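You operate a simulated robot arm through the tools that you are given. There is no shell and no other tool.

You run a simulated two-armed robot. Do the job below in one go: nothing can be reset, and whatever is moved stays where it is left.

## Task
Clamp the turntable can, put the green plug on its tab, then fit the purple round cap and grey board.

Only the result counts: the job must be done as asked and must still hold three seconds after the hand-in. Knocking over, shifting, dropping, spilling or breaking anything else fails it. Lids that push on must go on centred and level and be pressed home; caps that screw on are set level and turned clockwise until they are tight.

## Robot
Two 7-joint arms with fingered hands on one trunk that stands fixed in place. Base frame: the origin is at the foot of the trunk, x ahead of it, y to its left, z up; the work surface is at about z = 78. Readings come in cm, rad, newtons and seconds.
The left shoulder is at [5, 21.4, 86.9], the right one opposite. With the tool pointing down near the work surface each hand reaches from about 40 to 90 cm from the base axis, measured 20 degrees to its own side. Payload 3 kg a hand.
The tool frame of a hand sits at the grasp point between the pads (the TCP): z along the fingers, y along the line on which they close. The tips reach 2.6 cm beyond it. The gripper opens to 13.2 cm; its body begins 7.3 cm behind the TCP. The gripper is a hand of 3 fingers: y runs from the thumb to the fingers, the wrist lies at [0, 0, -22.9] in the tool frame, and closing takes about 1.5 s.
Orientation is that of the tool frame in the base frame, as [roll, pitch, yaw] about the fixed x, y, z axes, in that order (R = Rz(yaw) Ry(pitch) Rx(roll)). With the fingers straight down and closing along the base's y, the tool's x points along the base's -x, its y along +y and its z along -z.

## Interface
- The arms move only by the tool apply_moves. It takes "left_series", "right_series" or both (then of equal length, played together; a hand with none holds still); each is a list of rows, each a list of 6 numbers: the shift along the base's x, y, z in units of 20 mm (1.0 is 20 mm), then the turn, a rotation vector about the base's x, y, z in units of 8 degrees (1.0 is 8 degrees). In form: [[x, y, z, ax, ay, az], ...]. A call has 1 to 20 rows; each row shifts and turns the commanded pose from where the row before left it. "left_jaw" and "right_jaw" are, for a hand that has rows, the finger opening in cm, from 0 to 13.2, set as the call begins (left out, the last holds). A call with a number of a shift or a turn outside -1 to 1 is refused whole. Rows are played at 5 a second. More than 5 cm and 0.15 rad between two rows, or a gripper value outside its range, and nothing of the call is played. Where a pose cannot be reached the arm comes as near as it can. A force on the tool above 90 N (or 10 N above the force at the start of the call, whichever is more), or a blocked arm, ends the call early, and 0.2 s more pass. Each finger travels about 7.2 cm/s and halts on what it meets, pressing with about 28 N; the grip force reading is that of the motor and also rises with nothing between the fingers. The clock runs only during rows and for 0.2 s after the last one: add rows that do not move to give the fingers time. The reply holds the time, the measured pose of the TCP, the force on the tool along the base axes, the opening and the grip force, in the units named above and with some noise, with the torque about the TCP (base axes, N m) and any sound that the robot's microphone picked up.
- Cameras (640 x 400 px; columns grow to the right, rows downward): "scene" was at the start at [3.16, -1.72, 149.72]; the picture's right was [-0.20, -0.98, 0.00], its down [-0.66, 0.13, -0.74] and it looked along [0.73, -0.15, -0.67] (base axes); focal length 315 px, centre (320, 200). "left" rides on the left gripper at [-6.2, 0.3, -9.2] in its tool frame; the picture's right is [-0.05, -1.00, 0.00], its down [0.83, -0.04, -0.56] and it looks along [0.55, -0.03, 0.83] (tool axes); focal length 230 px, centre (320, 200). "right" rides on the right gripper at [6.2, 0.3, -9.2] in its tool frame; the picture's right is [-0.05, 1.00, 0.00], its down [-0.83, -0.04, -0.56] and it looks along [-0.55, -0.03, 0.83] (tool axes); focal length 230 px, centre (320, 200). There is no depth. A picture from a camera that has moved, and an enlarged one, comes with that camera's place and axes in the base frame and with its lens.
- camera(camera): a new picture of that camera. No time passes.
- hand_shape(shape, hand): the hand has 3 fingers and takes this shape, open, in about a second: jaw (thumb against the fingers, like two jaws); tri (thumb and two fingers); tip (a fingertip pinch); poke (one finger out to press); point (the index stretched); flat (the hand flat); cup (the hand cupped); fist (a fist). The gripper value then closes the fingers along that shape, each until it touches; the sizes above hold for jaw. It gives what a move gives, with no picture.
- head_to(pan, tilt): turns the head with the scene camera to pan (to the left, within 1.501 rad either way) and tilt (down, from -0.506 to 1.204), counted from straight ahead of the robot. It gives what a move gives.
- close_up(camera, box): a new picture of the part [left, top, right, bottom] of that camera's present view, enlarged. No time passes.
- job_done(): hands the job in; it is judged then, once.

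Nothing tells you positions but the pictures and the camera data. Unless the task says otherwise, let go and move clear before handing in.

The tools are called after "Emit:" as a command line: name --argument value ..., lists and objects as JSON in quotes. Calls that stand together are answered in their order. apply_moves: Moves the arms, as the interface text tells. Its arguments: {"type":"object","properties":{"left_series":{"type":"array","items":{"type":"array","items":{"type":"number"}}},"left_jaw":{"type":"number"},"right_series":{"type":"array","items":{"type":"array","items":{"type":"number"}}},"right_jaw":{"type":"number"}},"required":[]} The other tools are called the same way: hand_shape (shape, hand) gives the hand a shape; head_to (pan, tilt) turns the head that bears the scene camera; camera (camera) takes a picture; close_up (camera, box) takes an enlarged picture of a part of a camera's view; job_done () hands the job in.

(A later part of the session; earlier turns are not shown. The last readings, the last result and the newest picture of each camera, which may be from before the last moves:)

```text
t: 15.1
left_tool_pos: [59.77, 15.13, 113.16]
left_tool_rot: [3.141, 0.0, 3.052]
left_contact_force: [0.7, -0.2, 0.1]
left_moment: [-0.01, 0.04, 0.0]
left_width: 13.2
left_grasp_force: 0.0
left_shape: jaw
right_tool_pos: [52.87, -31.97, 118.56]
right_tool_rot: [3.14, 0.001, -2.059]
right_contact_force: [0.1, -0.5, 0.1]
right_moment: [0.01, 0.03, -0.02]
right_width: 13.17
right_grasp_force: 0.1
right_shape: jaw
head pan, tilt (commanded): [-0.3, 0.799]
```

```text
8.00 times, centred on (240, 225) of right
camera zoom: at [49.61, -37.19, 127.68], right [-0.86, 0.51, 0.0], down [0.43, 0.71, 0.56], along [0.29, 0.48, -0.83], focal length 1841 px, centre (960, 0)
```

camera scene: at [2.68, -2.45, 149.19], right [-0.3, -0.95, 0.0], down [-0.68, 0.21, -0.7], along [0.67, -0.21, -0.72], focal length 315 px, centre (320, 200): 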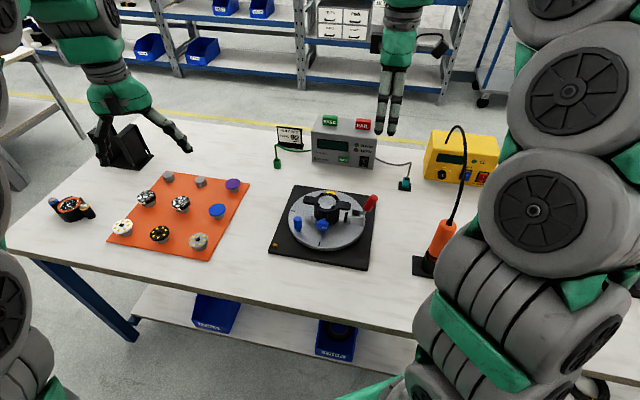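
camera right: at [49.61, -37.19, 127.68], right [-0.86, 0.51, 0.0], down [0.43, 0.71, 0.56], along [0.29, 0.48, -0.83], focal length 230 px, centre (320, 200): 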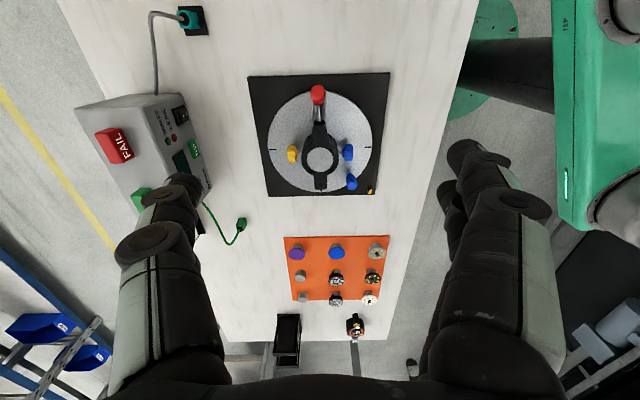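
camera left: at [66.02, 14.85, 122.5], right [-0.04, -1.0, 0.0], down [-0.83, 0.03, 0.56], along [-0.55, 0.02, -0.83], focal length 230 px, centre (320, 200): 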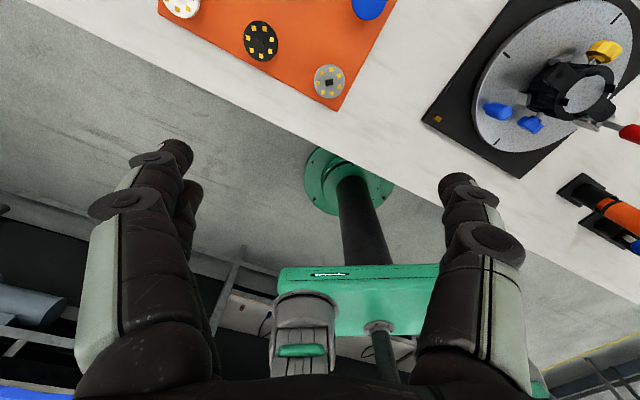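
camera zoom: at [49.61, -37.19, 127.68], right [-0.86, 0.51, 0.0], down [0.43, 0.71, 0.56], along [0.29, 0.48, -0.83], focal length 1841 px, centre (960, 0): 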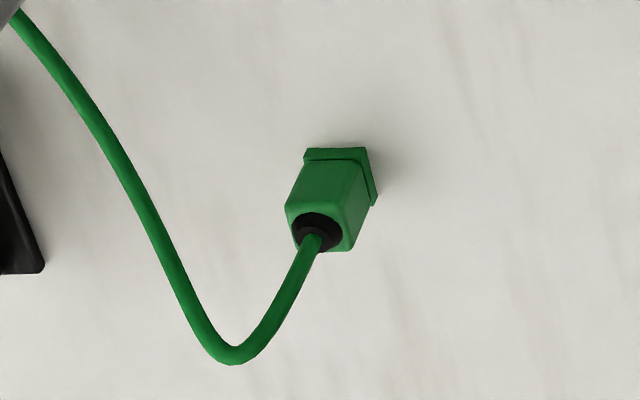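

Everything lines up: the lever is directly under the right hand's grasp axis. I lower the right hand open around the lever.

Emit:
apply_moves --right_series '[[0, 0, -1, 0, 0, 0], [0, 0, -1, 0, 0, 0], [0, 0, -1, 0, 0, 0], [0, 0, -1, 0, 0, 0], [0, 0, -1, 0, 0, 0], [0, 0, -1, 0, 0, 0], [0, 0, -1, 0, 0, 0], [0, 0, -1, 0, 0, 0], [0, 0, -1, 0, 0, 0], [0, 0, -1, 0, 0, 0], [0, 0, -1, 0, 0, 0]]' --right_jaw 8

Emit:
camera --camera "right"

Emit:
close_up --camera "scene" --box '[280, 130, 440, 270]'

```text
t: 17.5
left_tool_pos: [59.76, 15.17, 113.3]
left_tool_rot: [-3.141, 0.001, 3.052]
left_contact_force: [0.0, -0.2, -0.6]
left_moment: [0.0, 0.04, -0.02]
left_width: 13.18
left_grasp_force: 0.1
left_shape: jaw
right_tool_pos: [52.82, -31.85, 96.66]
right_tool_rot: [3.139, -0.001, -2.057]
right_contact_force: [0.3, 0.0, -0.8]
right_moment: [0.04, 0.01, 0.0]
right_width: 8.04
right_grasp_force: 0.1
right_shape: jaw
head pan, tilt (commanded): [-0.3, 0.799]
```

```text
taken
camera right: at [49.55, -37.19, 105.68], right [-0.86, 0.51, 0.0], down [0.43, 0.71, 0.55], along [0.28, 0.48, -0.83], focal length 230 px, centre (320, 200)
```

right: 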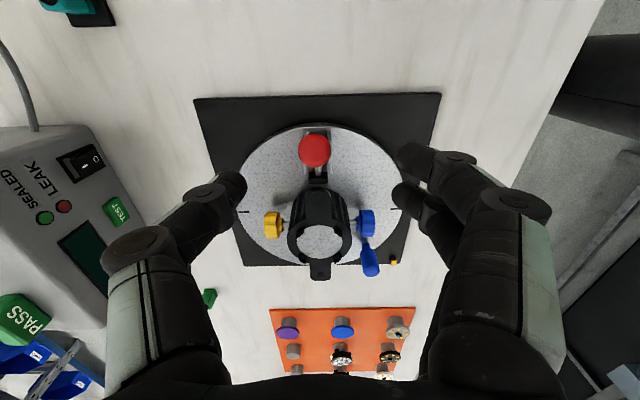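

```text
2.86 times, centred on (360, 200) of scene
camera zoom: at [2.69, -2.45, 149.19], right [-0.3, -0.96, 0.0], down [-0.68, 0.21, -0.7], along [0.67, -0.21, -0.72], focal length 899 px, centre (206, 200)
```

zoom: 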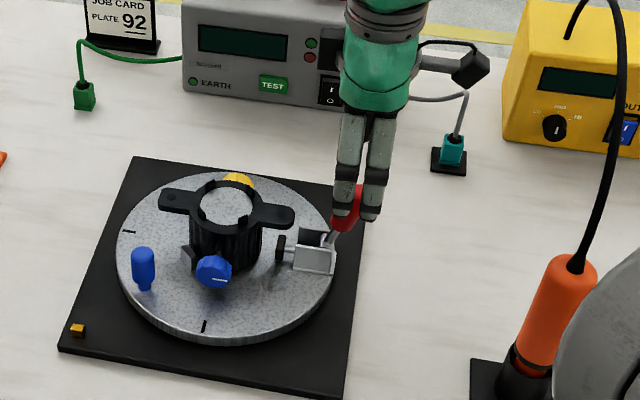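

The lever is centred between the fingers. I go down to the lever's upper part and close on it.

Emit:
apply_moves --right_series '[[0, 0, -1, 0, 0, 0], [0, 0, -1, 0, 0, 0], [0, 0, -1, 0, 0, 0]]'

Emit:
camera --camera "right"

Emit:
close_up --camera "scene" --box '[320, 170, 400, 250]'

```text
t: 18.3
left_tool_pos: [59.79, 15.15, 113.22]
left_tool_rot: [-3.14, 0.001, 3.053]
left_contact_force: [0.0, -0.1, 0.3]
left_moment: [0.02, -0.01, 0.0]
left_width: 13.18
left_grasp_force: 0.1
left_shape: jaw
right_tool_pos: [52.93, -31.77, 90.65]
right_tool_rot: [3.14, 0.001, -2.057]
right_contact_force: [-0.1, -0.6, -0.2]
right_moment: [0.02, 0.03, -0.02]
right_width: 8.04
right_grasp_force: 0.0
right_shape: jaw
head pan, tilt (commanded): [-0.3, 0.799]
```

```text
taken
camera right: at [49.59, -37.09, 99.7], right [-0.86, 0.51, 0.0], down [0.43, 0.71, 0.56], along [0.29, 0.48, -0.83], focal length 230 px, centre (320, 200)
```

right: 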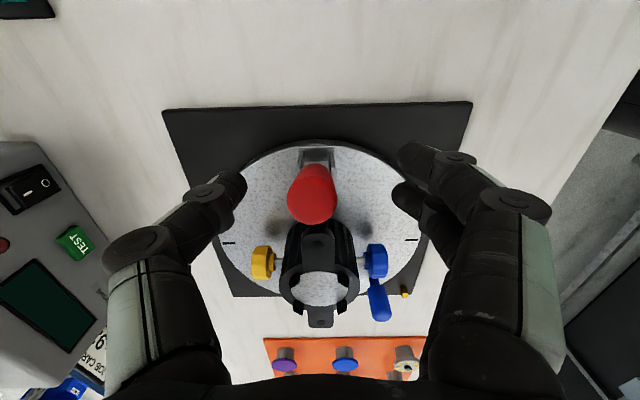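

```text
5.00 times, centred on (360, 210) of scene
camera zoom: at [2.69, -2.45, 149.19], right [-0.3, -0.96, 0.0], down [-0.68, 0.21, -0.7], along [0.67, -0.21, -0.72], focal length 1573 px, centre (120, 150)
```

zoom: 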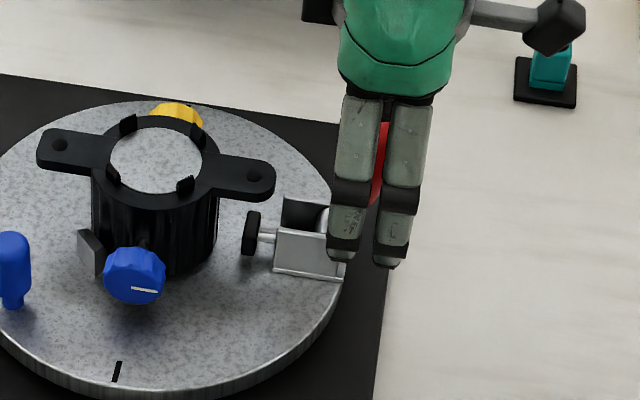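

The lever stands between thumb and the two fingers. I close on it.

Emit:
apply_moves --right_series '[[0, 0, 0, 0, 0, 0], [0, 0, 0, 0, 0, 0], [0, 0, 0, 0, 0, 0], [0, 0, 0, 0, 0, 0], [0, 0, 0, 0, 0, 0], [0, 0, 0, 0, 0, 0]]' --right_jaw 1.2

Emit:
camera --camera "right"

Emit:
close_up --camera "scene" --box '[320, 170, 400, 250]'

```text
t: 19.7
left_tool_pos: [59.74, 15.26, 113.18]
left_tool_rot: [3.14, -0.001, 3.053]
left_contact_force: [0.6, -0.2, -0.2]
left_moment: [0.01, -0.01, -0.03]
left_width: 13.22
left_grasp_force: 0.2
left_shape: jaw
right_tool_pos: [52.78, -31.82, 90.63]
right_tool_rot: [-3.14, -0.002, -2.058]
right_contact_force: [2.6, -2.2, 1.1]
right_moment: [-0.07, -0.08, -0.01]
right_width: 1.39
right_grasp_force: 0.0
right_shape: jaw
head pan, tilt (commanded): [-0.3, 0.799]
```

```text
taken
camera right: at [49.59, -37.13, 99.73], right [-0.86, 0.51, 0.0], down [0.43, 0.71, 0.56], along [0.29, 0.48, -0.83], focal length 230 px, centre (320, 200)
```

right: 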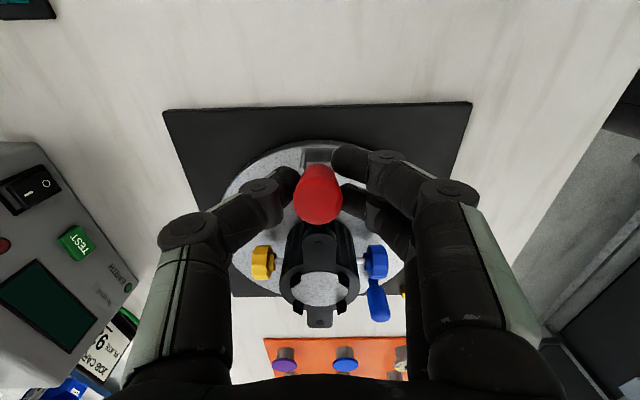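

```text
5.00 times, centred on (360, 210) of scene
camera zoom: at [2.69, -2.45, 149.19], right [-0.3, -0.96, 0.0], down [-0.68, 0.21, -0.7], along [0.67, -0.21, -0.72], focal length 1573 px, centre (120, 150)
```

zoom: 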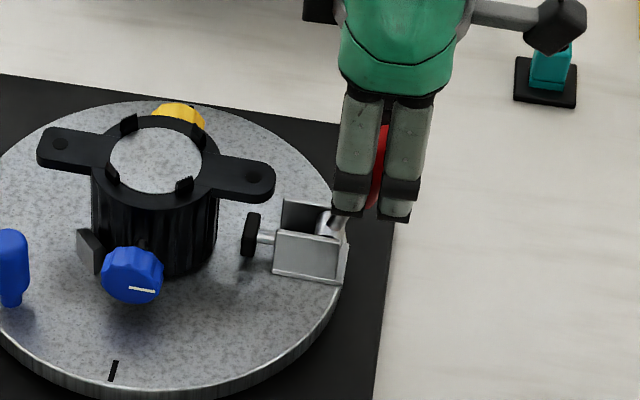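

The lever is held, cradled by the two fingers and thumb. I swing it outward and down along its arc, first half.

Emit:
apply_moves --right_series '[[-0.116, -0.219, -0.095, 0, 0, 0], [-0.116, -0.219, -0.095, 0, 0, 0], [-0.106, -0.2, -0.137, 0, 0, 0], [-0.106, -0.2, -0.137, 0, 0, 0], [-0.093, -0.177, -0.174, 0, 0, 0], [-0.093, -0.177, -0.174, 0, 0, 0]]'

Emit:
camera --camera "right"

Emit:
close_up --camera "scene" --box '[280, 170, 400, 280]'

```text
t: 21.1
left_tool_pos: [59.77, 15.07, 113.16]
left_tool_rot: [-3.14, -0.001, 3.052]
left_contact_force: [0.0, 0.0, 1.1]
left_moment: [-0.01, -0.01, 0.01]
left_width: 13.2
left_grasp_force: 0.0
left_shape: jaw
right_tool_pos: [51.54, -34.3, 88.98]
right_tool_rot: [-3.142, 0.001, -2.06]
right_contact_force: [1.8, 0.7, 0.0]
right_moment: [0.02, -0.05, 0.01]
right_width: 1.37
right_grasp_force: 0.0
right_shape: jaw
head pan, tilt (commanded): [-0.3, 0.799]
```

```text
taken
camera right: at [48.32, -39.56, 98.11], right [-0.86, 0.51, 0.0], down [0.43, 0.71, 0.56], along [0.29, 0.48, -0.83], focal length 230 px, centre (320, 200)
```

right: 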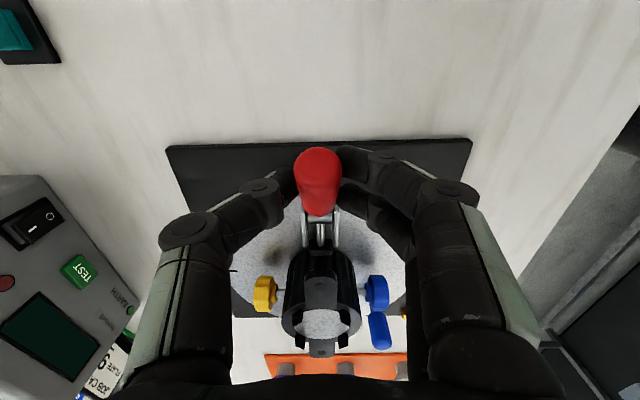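

```text
3.64 times, centred on (340, 225) of scene
camera zoom: at [2.69, -2.44, 149.19], right [-0.3, -0.96, 0.0], down [-0.68, 0.21, -0.7], along [0.67, -0.21, -0.72], focal length 1144 px, centre (247, 109)
```

zoom: 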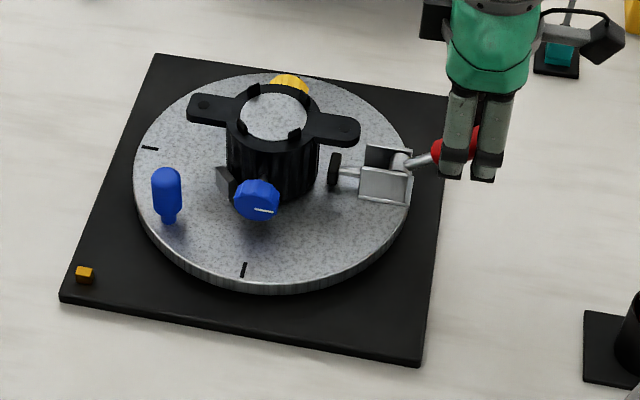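

The lever follows well and the plunger is advancing toward the can. I continue the swing.

Emit:
apply_moves --right_series '[[-0.078, -0.147, -0.206, 0, 0, 0], [-0.078, -0.147, -0.206, 0, 0, 0], [-0.06, -0.114, -0.232, 0, 0, 0], [-0.06, -0.114, -0.232, 0, 0, 0]]'

Emit:
camera --camera "right"

Emit:
close_up --camera "scene" --box '[280, 170, 400, 280]'

```text
t: 22.1
left_tool_pos: [59.74, 15.15, 113.24]
left_tool_rot: [3.141, -0.001, 3.053]
left_contact_force: [0.3, 0.4, 0.8]
left_moment: [0.01, 0.01, 0.0]
left_width: 13.19
left_grasp_force: 0.2
left_shape: jaw
right_tool_pos: [51.16, -35.32, 87.26]
right_tool_rot: [-3.141, 0.0, -2.059]
right_contact_force: [0.5, -0.9, 0.4]
right_moment: [0.0, -0.02, 0.03]
right_width: 1.22
right_grasp_force: 0.0
right_shape: jaw
head pan, tilt (commanded): [-0.3, 0.799]
```

```text
taken
camera right: at [47.78, -40.59, 96.33], right [-0.86, 0.51, 0.0], down [0.43, 0.71, 0.56], along [0.29, 0.48, -0.83], focal length 230 px, centre (320, 200)
```

right: 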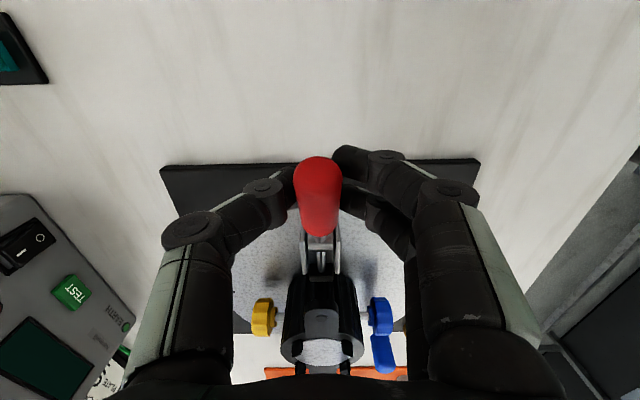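

```text
3.64 times, centred on (340, 225) of scene
camera zoom: at [2.69, -2.45, 149.19], right [-0.3, -0.96, 0.0], down [-0.68, 0.21, -0.7], along [0.67, -0.21, -0.72], focal length 1144 px, centre (247, 109)
```

zoom: 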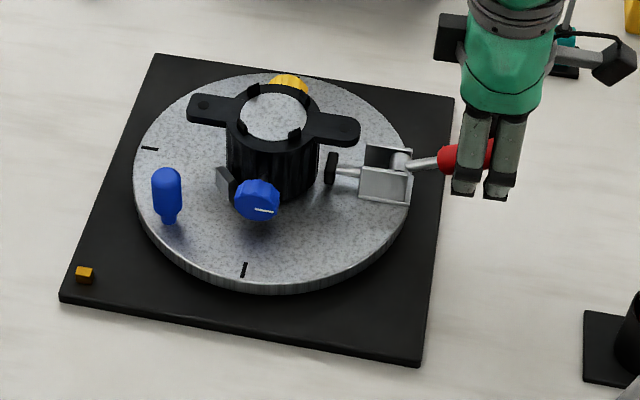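

The lever is now about 25° above level, with the plunger a little short of the can. I keep pressing down along the arc.

Emit:
apply_moves --right_series '[[-0.04, -0.076, -0.25, 0, 0, 0], [-0.04, -0.076, -0.25, 0, 0, 0], [-0.019, -0.037, -0.26, 0, 0, 0], [-0.019, -0.037, -0.26, 0, 0, 0]]'

Emit:
camera --camera "right"

Emit:
close_up --camera "scene" --box '[280, 170, 400, 280]'

```text
t: 23.1
left_tool_pos: [59.72, 15.17, 113.22]
left_tool_rot: [-3.141, -0.002, 3.053]
left_contact_force: [-0.2, 0.3, 0.6]
left_moment: [0.03, -0.01, 0.02]
left_width: 13.18
left_grasp_force: 0.2
left_shape: jaw
right_tool_pos: [50.73, -35.81, 85.17]
right_tool_rot: [-3.141, 0.0, -2.06]
right_contact_force: [-0.3, -0.5, 0.2]
right_moment: [0.02, 0.01, 0.0]
right_width: 1.24
right_grasp_force: 0.0
right_shape: jaw
head pan, tilt (commanded): [-0.3, 0.799]
```

```text
taken
camera right: at [47.47, -40.99, 94.36], right [-0.86, 0.51, 0.0], down [0.43, 0.71, 0.56], along [0.28, 0.48, -0.83], focal length 230 px, centre (320, 200)
```

right: 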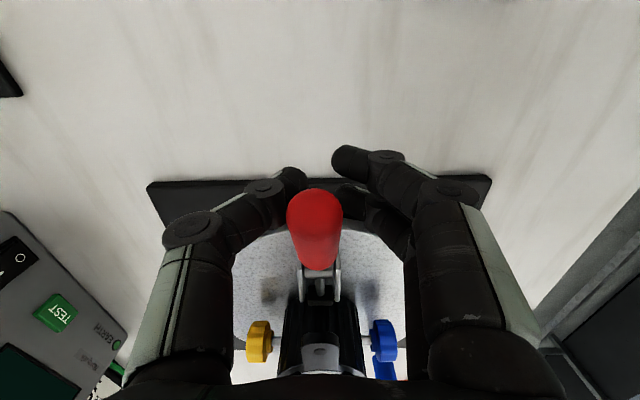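

```text
3.64 times, centred on (340, 225) of scene
camera zoom: at [2.69, -2.45, 149.19], right [-0.3, -0.96, 0.0], down [-0.68, 0.21, -0.7], along [0.67, -0.21, -0.72], focal length 1144 px, centre (247, 109)
```

zoom: 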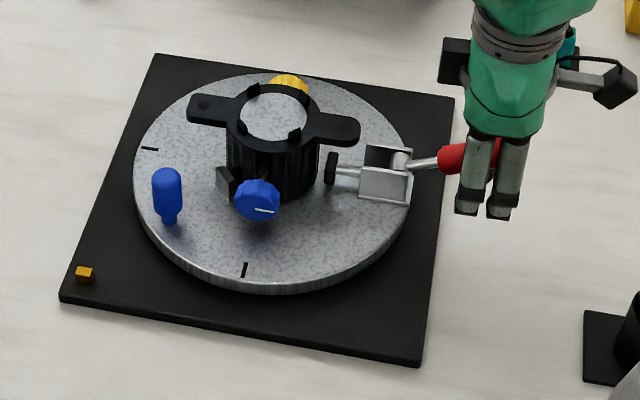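

The fingers slid off below the lever at the last stretch, so I open, rise, and will press it down from above with closed fingers.

Emit:
apply_moves --right_series '[[0, 0, 0, 0, 0, 0], [0, 0, 0, 0, 0, 0], [0, 0, 0, 0, 0, 0], [0, 0, 0, 0, 0, 0], [0, 0, 0.5, 0, 0, 0], [0, 0, 1, 0, 0, 0], [0, 0, 1, 0, 0, 0], [0, 0, 1, 0, 0, 0], [0, 0, 1, 0, 0, 0], [0, 0, 1, 0, 0, 0], [0, 0, 1, 0, 0, 0]]' --right_jaw 7

Emit:
camera --camera "right"

Emit:
close_up --camera "scene" --box '[320, 190, 400, 250]'

Emit:
close_up --camera "right" --box '[270, 130, 370, 230]'

```text
t: 25.5
left_tool_pos: [59.87, 15.24, 113.17]
left_tool_rot: [3.141, 0.001, 3.054]
left_contact_force: [0.1, 0.7, 0.0]
left_moment: [0.02, -0.02, 0.0]
left_width: 13.17
left_grasp_force: 0.0
left_shape: jaw
right_tool_pos: [50.72, -35.81, 98.29]
right_tool_rot: [-3.141, -0.001, -2.057]
right_contact_force: [-0.1, -0.2, 0.1]
right_moment: [0.03, 0.0, 0.02]
right_width: 6.94
right_grasp_force: 0.1
right_shape: jaw
head pan, tilt (commanded): [-0.3, 0.799]
```

```text
taken
camera right: at [47.49, -41.08, 107.32], right [-0.86, 0.51, 0.0], down [0.43, 0.71, 0.56], along [0.28, 0.48, -0.83], focal length 230 px, centre (320, 200)
```

right: 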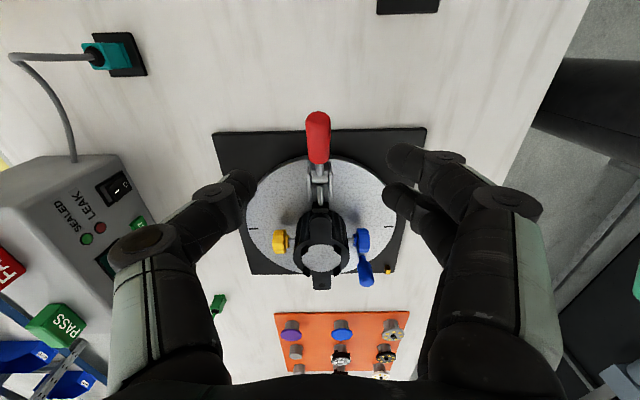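

```text
6.67 times, centred on (360, 220) of scene
camera zoom: at [2.68, -2.44, 149.19], right [-0.3, -0.96, 0.0], down [-0.68, 0.21, -0.7], along [0.67, -0.21, -0.72], focal length 2098 px, centre (53, 67)
```

zoom: 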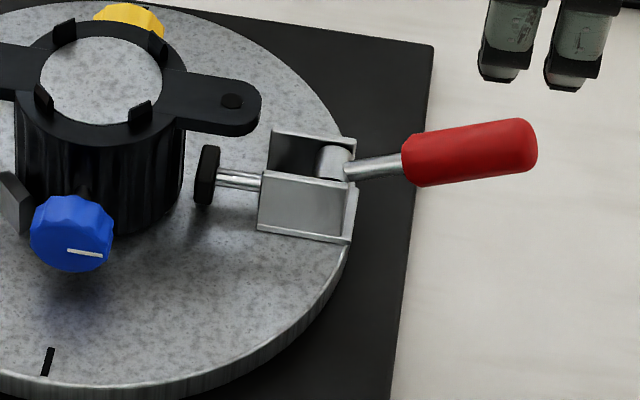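

```text
4.00 times, centred on (320, 180) of right
camera zoom: at [47.49, -41.08, 107.32], right [-0.86, 0.51, 0.0], down [0.43, 0.71, 0.56], along [0.28, 0.48, -0.83], focal length 920 px, centre (320, 280)
```

zoom: 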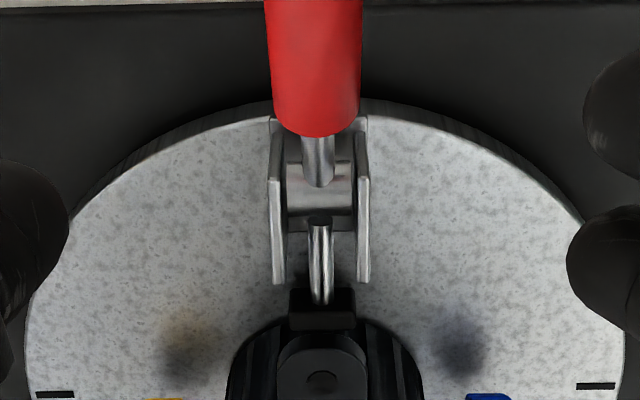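

The lever is at about 20°. I close the fingers and shift so that the two fingertips come down on top of the lever.

Emit:
apply_moves --right_series '[[0.3, 0.06, 0, 0, 0, 0], [0.3, 0.06, 0, 0, 0, 0], [0, 0, 0, 0, 0, 0], [0, 0, 0, 0, 0, 0], [0, 0, 0, 0, 0, 0], [0, 0, 0, 0, 0, 0]]' --right_jaw 0

Emit:
camera --camera "right"

Emit:
close_up --camera "scene" --box '[320, 150, 420, 250]'

```text
t: 26.9
left_tool_pos: [59.83, 15.16, 113.3]
left_tool_rot: [-3.139, -0.001, 3.052]
left_contact_force: [0.2, -0.3, -1.2]
left_moment: [-0.01, 0.0, -0.01]
left_width: 13.22
left_grasp_force: 0.0
left_shape: jaw
right_tool_pos: [51.99, -35.57, 98.22]
right_tool_rot: [-3.141, -0.001, -2.06]
right_contact_force: [0.4, -0.5, -0.6]
right_moment: [0.01, 0.04, 0.01]
right_width: 0.01
right_grasp_force: 28.0
right_shape: jaw
head pan, tilt (commanded): [-0.3, 0.799]
```

```text
taken
camera right: at [48.68, -40.83, 107.34], right [-0.86, 0.51, 0.0], down [0.43, 0.71, 0.56], along [0.29, 0.48, -0.83], focal length 230 px, centre (320, 200)
```

right: 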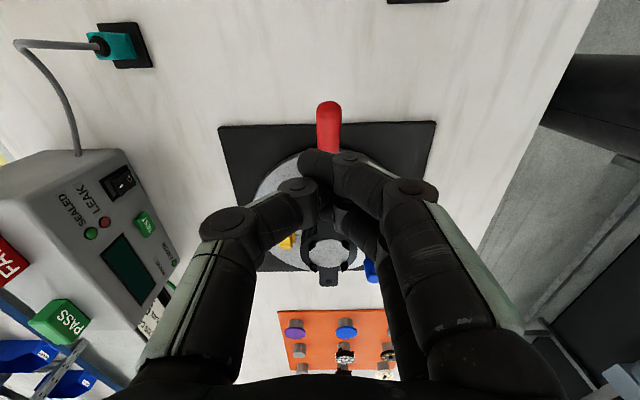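

```text
4.00 times, centred on (370, 200) of scene
camera zoom: at [2.69, -2.45, 149.19], right [-0.3, -0.96, 0.0], down [-0.68, 0.21, -0.7], along [0.67, -0.21, -0.72], focal length 1259 px, centre (120, 200)
```

zoom: 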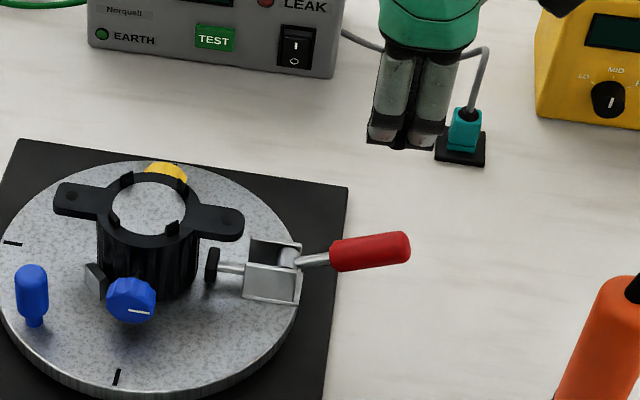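

The closed fingertips are above the lever. I press straight down, slowly near contact.

Emit:
apply_moves --right_series '[[0, 0, -1, 0, 0, 0], [0, 0, -1, 0, 0, 0], [0, 0, -0.9, 0, 0, 0], [0, 0, -0.25, 0, 0, 0], [0, 0, -0.25, 0, 0, 0], [0, 0, -0.25, 0, 0, 0], [0, 0, -0.25, 0, 0, 0], [0, 0, -0.25, 0, 0, 0], [0, 0, -0.25, 0, 0, 0]]'

Emit:
camera --camera "right"

Emit:
close_up --camera "scene" --box '[320, 190, 400, 250]'

```text
t: 28.9
left_tool_pos: [59.76, 15.26, 113.11]
left_tool_rot: [-3.141, 0.0, 3.051]
left_contact_force: [0.5, -0.1, -0.7]
left_moment: [0.02, 0.03, 0.01]
left_width: 13.18
left_grasp_force: 0.1
left_shape: jaw
right_tool_pos: [51.99, -35.62, 89.47]
right_tool_rot: [3.141, -0.001, -2.06]
right_contact_force: [0.6, -0.9, 0.2]
right_moment: [-0.02, -0.01, -0.01]
right_width: 0.02
right_grasp_force: 28.3
right_shape: jaw
head pan, tilt (commanded): [-0.3, 0.799]
```

```text
taken
camera right: at [48.72, -40.84, 98.53], right [-0.86, 0.51, 0.0], down [0.43, 0.71, 0.56], along [0.29, 0.48, -0.83], focal length 230 px, centre (320, 200)
```

right: 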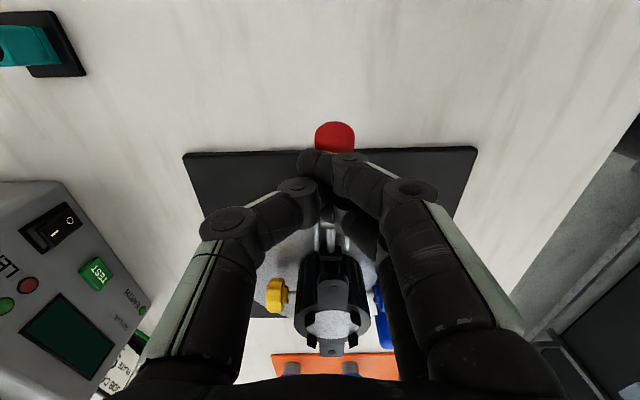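

```text
6.67 times, centred on (360, 220) of scene
camera zoom: at [2.69, -2.45, 149.19], right [-0.3, -0.96, 0.0], down [-0.68, 0.21, -0.7], along [0.67, -0.21, -0.72], focal length 2098 px, centre (53, 67)
```

zoom: 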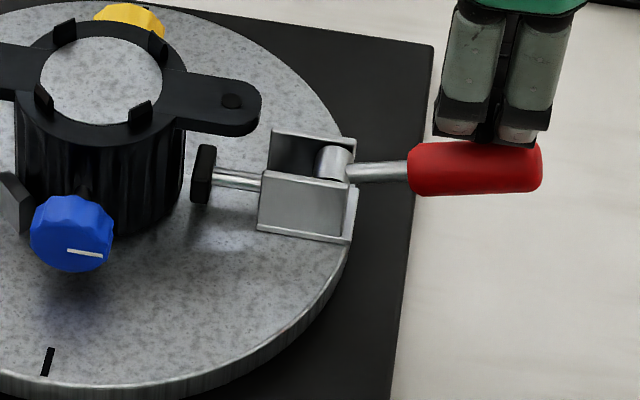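

Pressing works: the lever goes down easily. I continue.

Emit:
apply_moves --right_series '[[0, 0, -0.25, 0, 0, 0], [0, 0, -0.25, 0, 0, 0], [0, 0, -0.25, 0, 0, 0], [0, 0, -0.25, 0, 0, 0]]'

Emit:
close_up --camera "scene" --box '[320, 190, 400, 250]'

```text
t: 29.9
left_tool_pos: [59.76, 15.14, 113.26]
left_tool_rot: [3.141, 0.0, 3.052]
left_contact_force: [0.2, -0.4, 0.5]
left_moment: [0.0, -0.03, 0.01]
left_width: 13.19
left_grasp_force: 0.1
left_shape: jaw
right_tool_pos: [51.97, -35.59, 87.43]
right_tool_rot: [-3.141, 0.0, -2.059]
right_contact_force: [0.6, -0.2, 1.4]
right_moment: [0.0, -0.02, 0.01]
right_width: 0.0
right_grasp_force: 28.1
right_shape: jaw
head pan, tilt (commanded): [-0.3, 0.799]
```

```text
6.67 times, centred on (360, 220) of scene
camera zoom: at [2.69, -2.45, 149.19], right [-0.3, -0.96, 0.0], down [-0.68, 0.21, -0.7], along [0.67, -0.21, -0.72], focal length 2098 px, centre (53, 67)
```

zoom: 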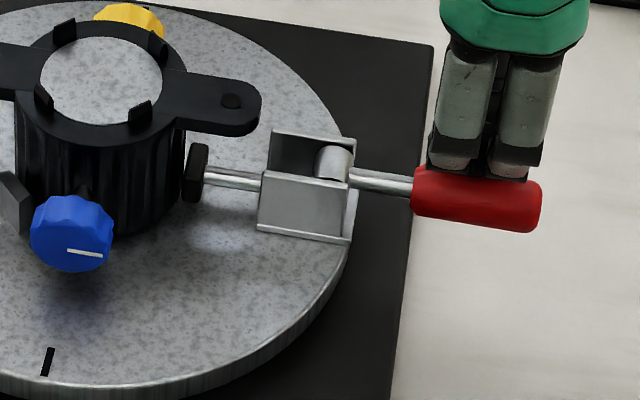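

The plunger nearly touches the can. A little more.

Emit:
apply_moves --right_series '[[0, 0, -0.2, 0, 0, 0], [0, 0, -0.2, 0, 0, 0], [0, 0, -0.2, 0, 0, 0]]'

Emit:
close_up --camera "scene" --box '[320, 190, 400, 250]'

Emit:
camera --camera "right"

```text
t: 30.7
left_tool_pos: [59.85, 15.1, 113.2]
left_tool_rot: [-3.141, -0.001, 3.05]
left_contact_force: [-0.1, -0.4, 0.0]
left_moment: [0.0, 0.03, 0.02]
left_width: 13.17
left_grasp_force: 0.0
left_shape: jaw
right_tool_pos: [51.99, -35.61, 86.3]
right_tool_rot: [-3.141, 0.001, -2.059]
right_contact_force: [1.3, -0.7, 3.8]
right_moment: [0.01, 0.0, -0.01]
right_width: 0.01
right_grasp_force: 28.6
right_shape: jaw
head pan, tilt (commanded): [-0.3, 0.799]
```

```text
6.67 times, centred on (360, 220) of scene
camera zoom: at [2.69, -2.44, 149.19], right [-0.3, -0.96, 0.0], down [-0.68, 0.21, -0.7], along [0.67, -0.21, -0.72], focal length 2098 px, centre (53, 67)
```

zoom: 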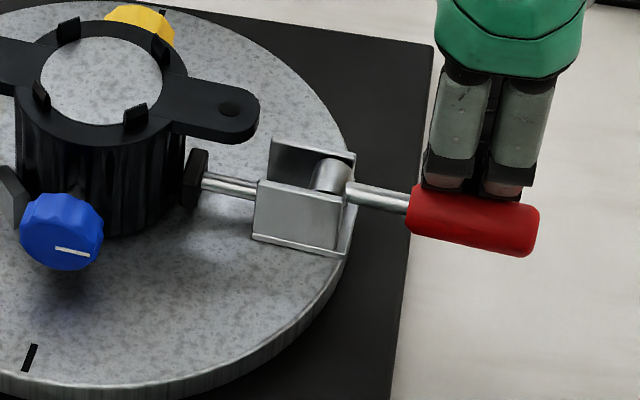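

```text
taken
camera right: at [48.72, -40.79, 95.36], right [-0.86, 0.51, 0.0], down [0.43, 0.71, 0.56], along [0.29, 0.48, -0.83], focal length 230 px, centre (320, 200)
```

right: 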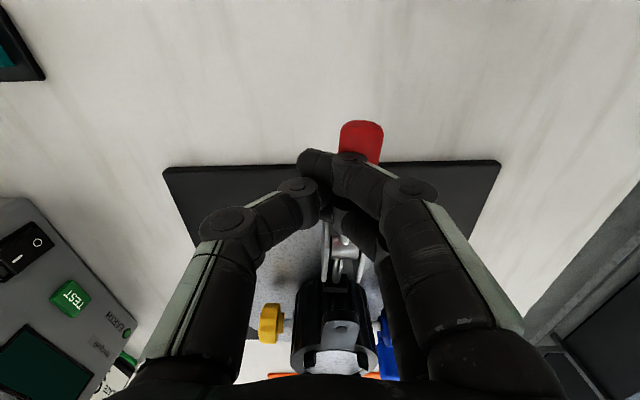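

The turntable turned a few degrees because I pressed off-centre on the lever. I rise a little and re-measure before pressing again on its axis.

Emit:
apply_moves --right_series '[[0, 0, 1, 0, 0, 0], [0, 0, 1, 0, 0, 0], [0, 0, 1, 0, 0, 0]]'

Emit:
camera --camera "right"

Emit:
close_up --camera "scene" --box '[280, 180, 400, 280]'

```text
t: 31.5
left_tool_pos: [59.83, 15.15, 113.22]
left_tool_rot: [-3.14, 0.001, 3.053]
left_contact_force: [-0.2, -0.7, -0.5]
left_moment: [0.05, 0.02, -0.04]
left_width: 13.18
left_grasp_force: 0.0
left_shape: jaw
right_tool_pos: [52.14, -35.61, 92.27]
right_tool_rot: [3.141, -0.001, -2.059]
right_contact_force: [0.1, -0.4, 0.5]
right_moment: [-0.01, -0.04, 0.04]
right_width: 0.0
right_grasp_force: 28.2
right_shape: jaw
head pan, tilt (commanded): [-0.3, 0.799]
```

```text
taken
camera right: at [48.77, -40.86, 101.39], right [-0.86, 0.51, 0.0], down [0.43, 0.71, 0.56], along [0.29, 0.48, -0.83], focal length 230 px, centre (320, 200)
```

right: 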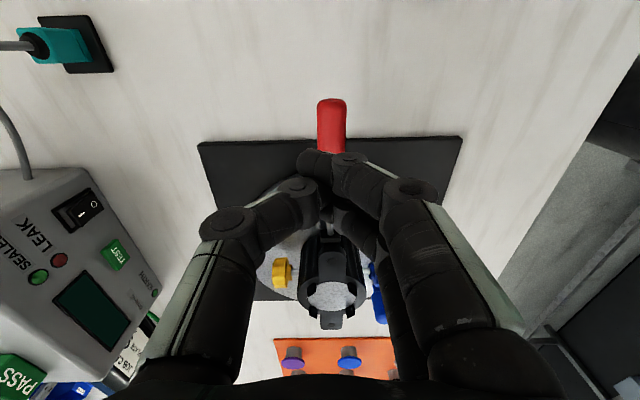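

```text
4.00 times, centred on (340, 230) of scene
camera zoom: at [2.68, -2.44, 149.19], right [-0.3, -0.96, 0.0], down [-0.68, 0.21, -0.7], along [0.67, -0.21, -0.72], focal length 1259 px, centre (240, 80)
```

zoom: 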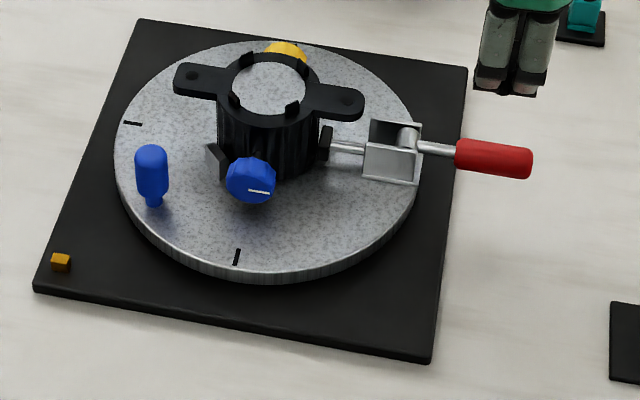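

The turntable sprang back to its index and the lever rests about level, not yet over centre. I centre the closed fingers on the lever's axis and press again.

Emit:
apply_moves --right_series '[[-0.44, 0.235, 0, 0, 0, 0], [0, 0, -0.9, 0, 0, 0], [0, 0, -0.5, 0, 0, 0], [0, 0, -0.25, 0, 0, 0], [0, 0, -0.25, 0, 0, 0], [0, 0, -0.25, 0, 0, 0], [0, 0, -0.25, 0, 0, 0], [0, 0, -0.25, 0, 0, 0]]'

Emit:
camera --camera "right"

Emit:
close_up --camera "scene" --box '[280, 180, 400, 280]'

```text
t: 33.3
left_tool_pos: [59.76, 15.19, 113.23]
left_tool_rot: [-3.141, 0.0, 3.052]
left_contact_force: [0.1, -0.2, 0.5]
left_moment: [0.0, 0.0, 0.0]
left_width: 13.18
left_grasp_force: 0.0
left_shape: jaw
right_tool_pos: [51.08, -35.12, 87.0]
right_tool_rot: [-3.14, 0.0, -2.059]
right_contact_force: [-2.6, -0.3, 17.7]
right_moment: [-0.06, -0.09, 0.0]
right_width: 0.0
right_grasp_force: 27.8
right_shape: jaw
head pan, tilt (commanded): [-0.3, 0.799]
```

```text
taken
camera right: at [47.81, -40.35, 96.08], right [-0.86, 0.51, 0.0], down [0.43, 0.71, 0.56], along [0.29, 0.48, -0.83], focal length 230 px, centre (320, 200)
```

right: 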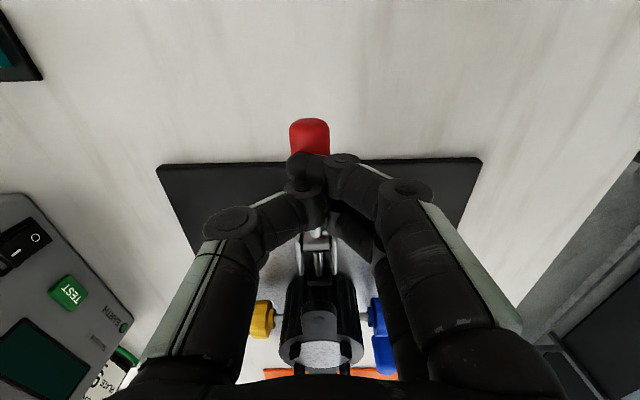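

```text
4.00 times, centred on (340, 230) of scene
camera zoom: at [2.67, -2.43, 149.19], right [-0.3, -0.96, 0.0], down [-0.68, 0.21, -0.7], along [0.67, -0.21, -0.72], focal length 1259 px, centre (240, 80)
```

zoom: 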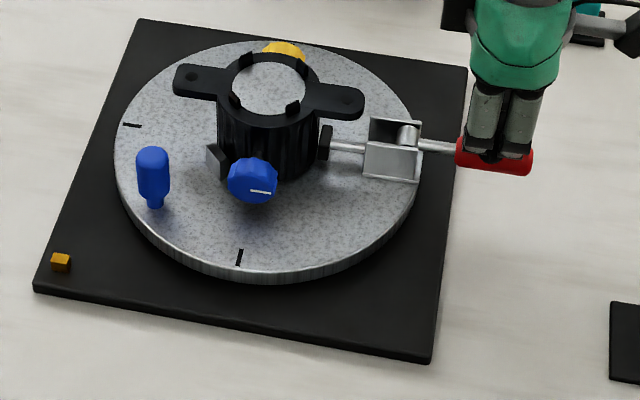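

Contact at 18 N with the lever level and centred. I press further to bring it over centre.

Emit:
apply_moves --right_series '[[0, 0, -0.15, 0, 0, 0], [0, 0, -0.15, 0, 0, 0], [0, 0, -0.15, 0, 0, 0], [0, 0, -0.15, 0, 0, 0]]'

Emit:
close_up --camera "scene" --box '[280, 180, 400, 280]'

Emit:
camera --camera "right"

```text
t: 34.3
left_tool_pos: [59.77, 15.25, 113.33]
left_tool_rot: [3.141, 0.0, 3.053]
left_contact_force: [-0.2, 0.2, 0.3]
left_moment: [0.0, 0.02, 0.02]
left_width: 13.19
left_grasp_force: 0.0
left_shape: jaw
right_tool_pos: [51.1, -35.1, 85.92]
right_tool_rot: [-3.138, 0.0, -2.059]
right_contact_force: [-2.8, 1.0, 73.3]
right_moment: [-0.17, -1.26, 0.15]
right_width: 0.0
right_grasp_force: 27.9
right_shape: jaw
head pan, tilt (commanded): [-0.3, 0.799]
```

```text
4.00 times, centred on (340, 230) of scene
camera zoom: at [2.61, -2.39, 149.19], right [-0.3, -0.96, 0.0], down [-0.68, 0.21, -0.7], along [0.67, -0.21, -0.72], focal length 1259 px, centre (240, 80)
```

zoom: 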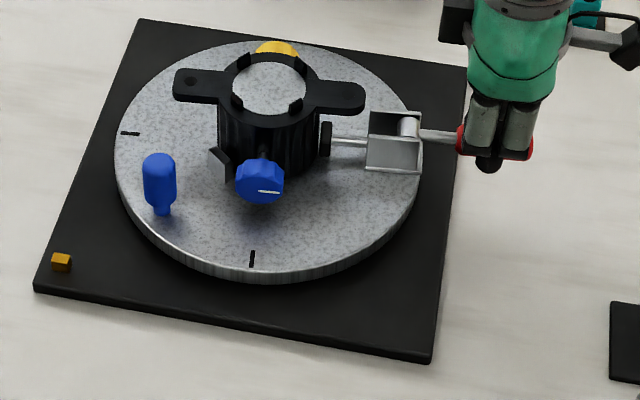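

```text
taken
camera right: at [47.83, -40.33, 95.01], right [-0.86, 0.51, 0.0], down [0.43, 0.71, 0.56], along [0.29, 0.48, -0.83], focal length 230 px, centre (320, 200)
```

right: 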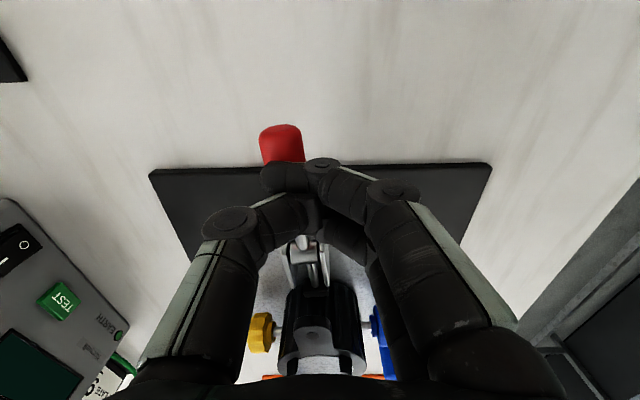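

Force has jumped to 73 N and the table is being twisted again. I back off and look at how far the lever is.

Emit:
apply_moves --right_series '[[0, 0, 0.3, 0, 0, 0], [0, 0, 0.5, 0, 0, 0], [0, 0, 1, 0, 0, 0], [0, 0, 1, 0, 0, 0], [0, 0, 1, 0, 0, 0], [0, 0, 1, 0, 0, 0]]'

Emit:
close_up --camera "scene" --box '[320, 190, 400, 250]'

Emit:
camera --camera "right"

Emit:
close_up --camera "scene" --box '[280, 180, 400, 280]'

```text
t: 35.7
left_tool_pos: [59.73, 15.18, 113.21]
left_tool_rot: [-3.142, 0.0, 3.053]
left_contact_force: [0.1, 0.6, -0.1]
left_moment: [0.02, -0.01, -0.02]
left_width: 13.17
left_grasp_force: 0.1
left_shape: jaw
right_tool_pos: [51.1, -35.01, 95.38]
right_tool_rot: [-3.139, 0.001, -2.059]
right_contact_force: [0.5, -0.1, -0.5]
right_moment: [0.01, -0.02, 0.02]
right_width: 0.0
right_grasp_force: 28.6
right_shape: jaw
head pan, tilt (commanded): [-0.3, 0.799]
```

```text
6.67 times, centred on (360, 220) of scene
camera zoom: at [2.68, -2.44, 149.19], right [-0.3, -0.96, 0.0], down [-0.68, 0.21, -0.7], along [0.67, -0.21, -0.72], focal length 2098 px, centre (53, 67)
```

zoom: 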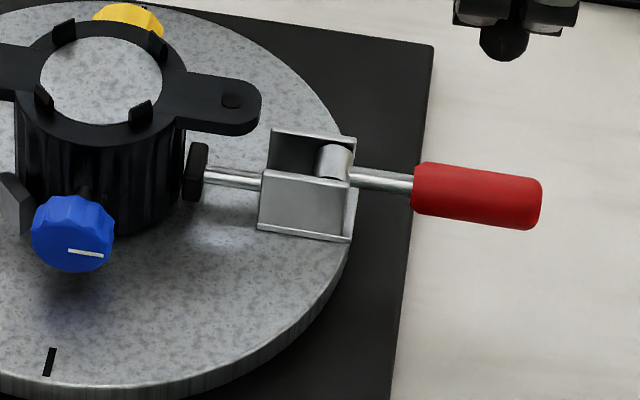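

```text
taken
camera right: at [47.89, -40.37, 104.44], right [-0.86, 0.51, 0.0], down [0.43, 0.71, 0.56], along [0.29, 0.48, -0.83], focal length 230 px, centre (320, 200)
```

right: 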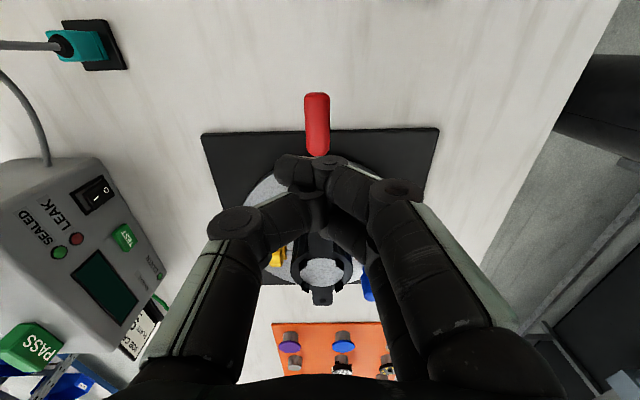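

```text
4.00 times, centred on (340, 230) of scene
camera zoom: at [2.68, -2.44, 149.19], right [-0.3, -0.96, 0.0], down [-0.68, 0.21, -0.7], along [0.67, -0.21, -0.72], focal length 1259 px, centre (240, 80)
```

zoom: 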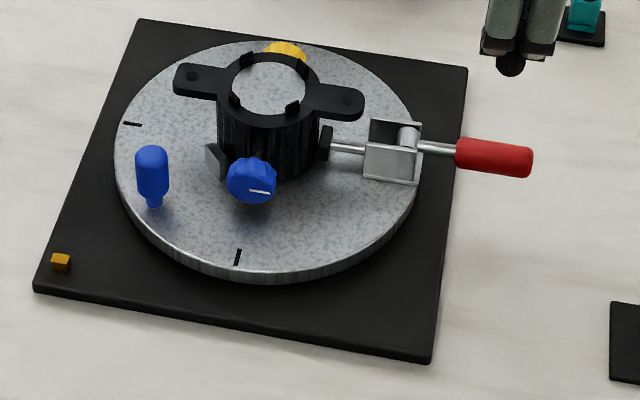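

The lever settles slightly below level on its own each time, which may be its end stop. I check the plunger-to-can contact closely.

Emit:
close_up --camera "scene" --box '[334, 200, 358, 222]'

Emit:
close_up --camera "left" --box '[520, 30, 640, 160]'

Emit:
close_up --camera "scene" --box '[318, 205, 345, 235]'

```text
16.00 times, centred on (346, 211) of scene
camera zoom: at [2.68, -2.44, 149.19], right [-0.3, -0.96, 0.0], down [-0.68, 0.21, -0.7], along [0.67, -0.21, -0.72], focal length 5034 px, centre (-96, 24)
```

zoom: 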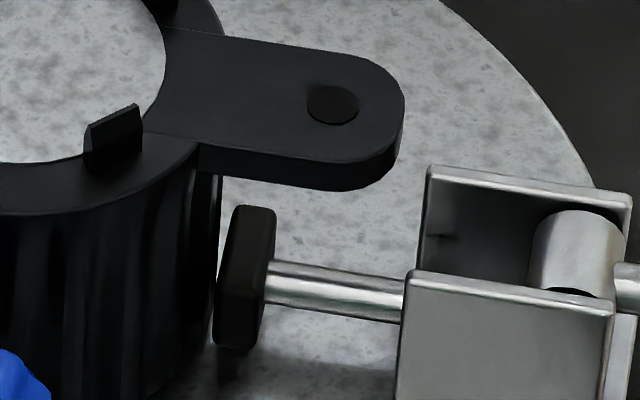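

```text
3.08 times, centred on (580, 95) of left
camera zoom: at [66.02, 14.86, 122.5], right [-0.04, -1.0, 0.0], down [-0.83, 0.03, 0.56], along [-0.55, 0.02, -0.83], focal length 708 px, centre (-480, 523)
```

zoom: 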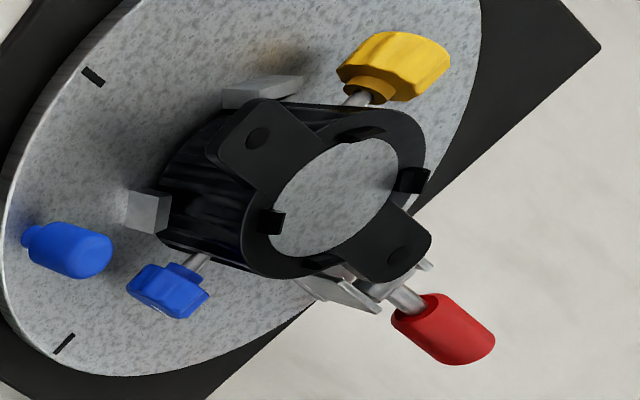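

```text
13.33 times, centred on (332, 220) of scene
camera zoom: at [2.68, -2.44, 149.19], right [-0.3, -0.96, 0.0], down [-0.68, 0.21, -0.7], along [0.67, -0.21, -0.72], focal length 4196 px, centre (167, -67)
```

zoom: 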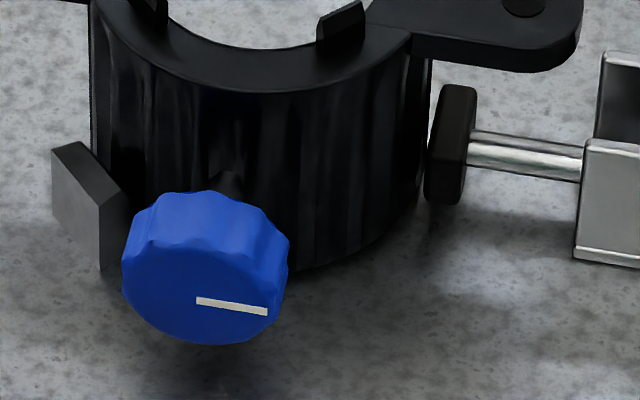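

The pad now sits against the can and the lever is at its closed position, matching the other fixture. Next is the green plug; I park the right arm and look at the left hand's finger shapes to pick one for small parts.

Emit:
apply_moves --right_series '[[0, 0, 1, 0, 0, 0], [0, 0, 1, 0, 0, 0], [0, 0, 1, 0, 0, 0], [0, 0, 1, 0, 0, 0], [0, 0, 1, 0, 0, 0], [0, 0, 1, 0, 0, 0], [0, 0, 1, 0, 0, 0], [0, 0, 1, 0, 0, 0], [0, 0, 1, 0, 0, -0.5], [0, 0, 1, 0, 0, -0.5]]' --right_jaw 6

Emit:
hand_shape --hand "left" --shape "tip"

Emit:
camera --camera "left"

Emit:
camera --camera "scene"

```text
t: 37.9
left_tool_pos: [59.74, 15.18, 113.22]
left_tool_rot: [3.141, 0.001, 3.053]
left_contact_force: [-1.0, 0.2, -0.3]
left_moment: [0.01, 0.04, -0.01]
left_width: 13.19
left_grasp_force: 0.1
left_shape: jaw
right_tool_pos: [51.09, -35.05, 115.53]
right_tool_rot: [-3.14, 0.0, -2.2]
right_contact_force: [0.2, -0.1, -0.7]
right_moment: [-0.01, 0.0, 0.0]
right_width: 5.97
right_grasp_force: 0.1
right_shape: jaw
head pan, tilt (commanded): [-0.3, 0.799]
```

```text
t: 38.8
left_tool_pos: [59.77, 15.23, 113.27]
left_tool_rot: [-3.141, -0.001, 3.052]
left_contact_force: [0.1, 1.0, -1.2]
left_moment: [0.0, -0.05, 0.04]
left_width: 13.19
left_grasp_force: 0.1
left_shape: tip
right_tool_pos: [51.14, -35.01, 115.42]
right_tool_rot: [3.141, 0.0, -2.196]
right_contact_force: [-0.1, -0.5, -0.1]
right_moment: [0.0, -0.01, 0.0]
right_width: 5.95
right_grasp_force: 0.1
right_shape: jaw
head pan, tilt (commanded): [-0.3, 0.799]
```

```text
taken
camera left: at [66.02, 14.86, 122.5], right [-0.04, -1.0, 0.0], down [-0.83, 0.03, 0.56], along [-0.55, 0.02, -0.83], focal length 230 px, centre (320, 200)
```

left: 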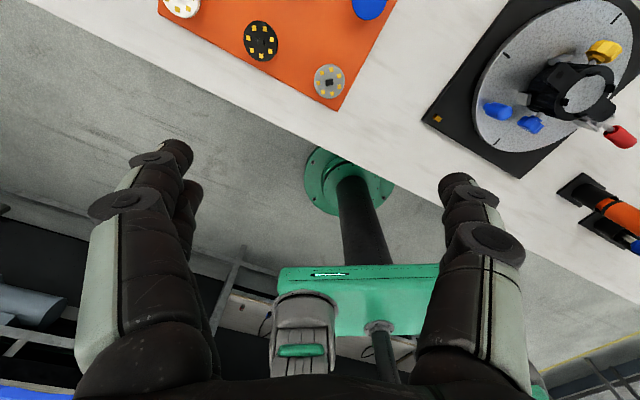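

```text
taken
camera scene: at [2.69, -2.45, 149.19], right [-0.3, -0.96, 0.0], down [-0.68, 0.21, -0.7], along [0.67, -0.21, -0.72], focal length 315 px, centre (320, 200)
```

scene: 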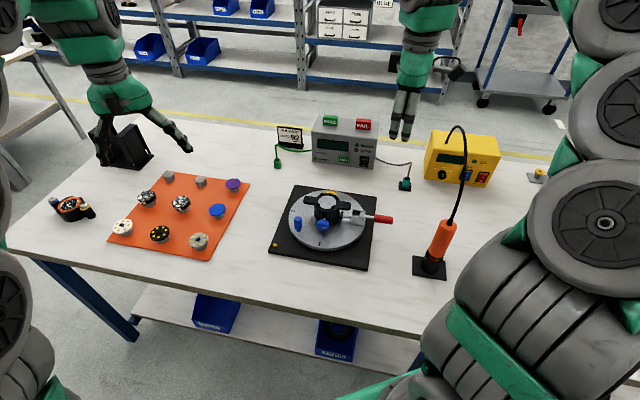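

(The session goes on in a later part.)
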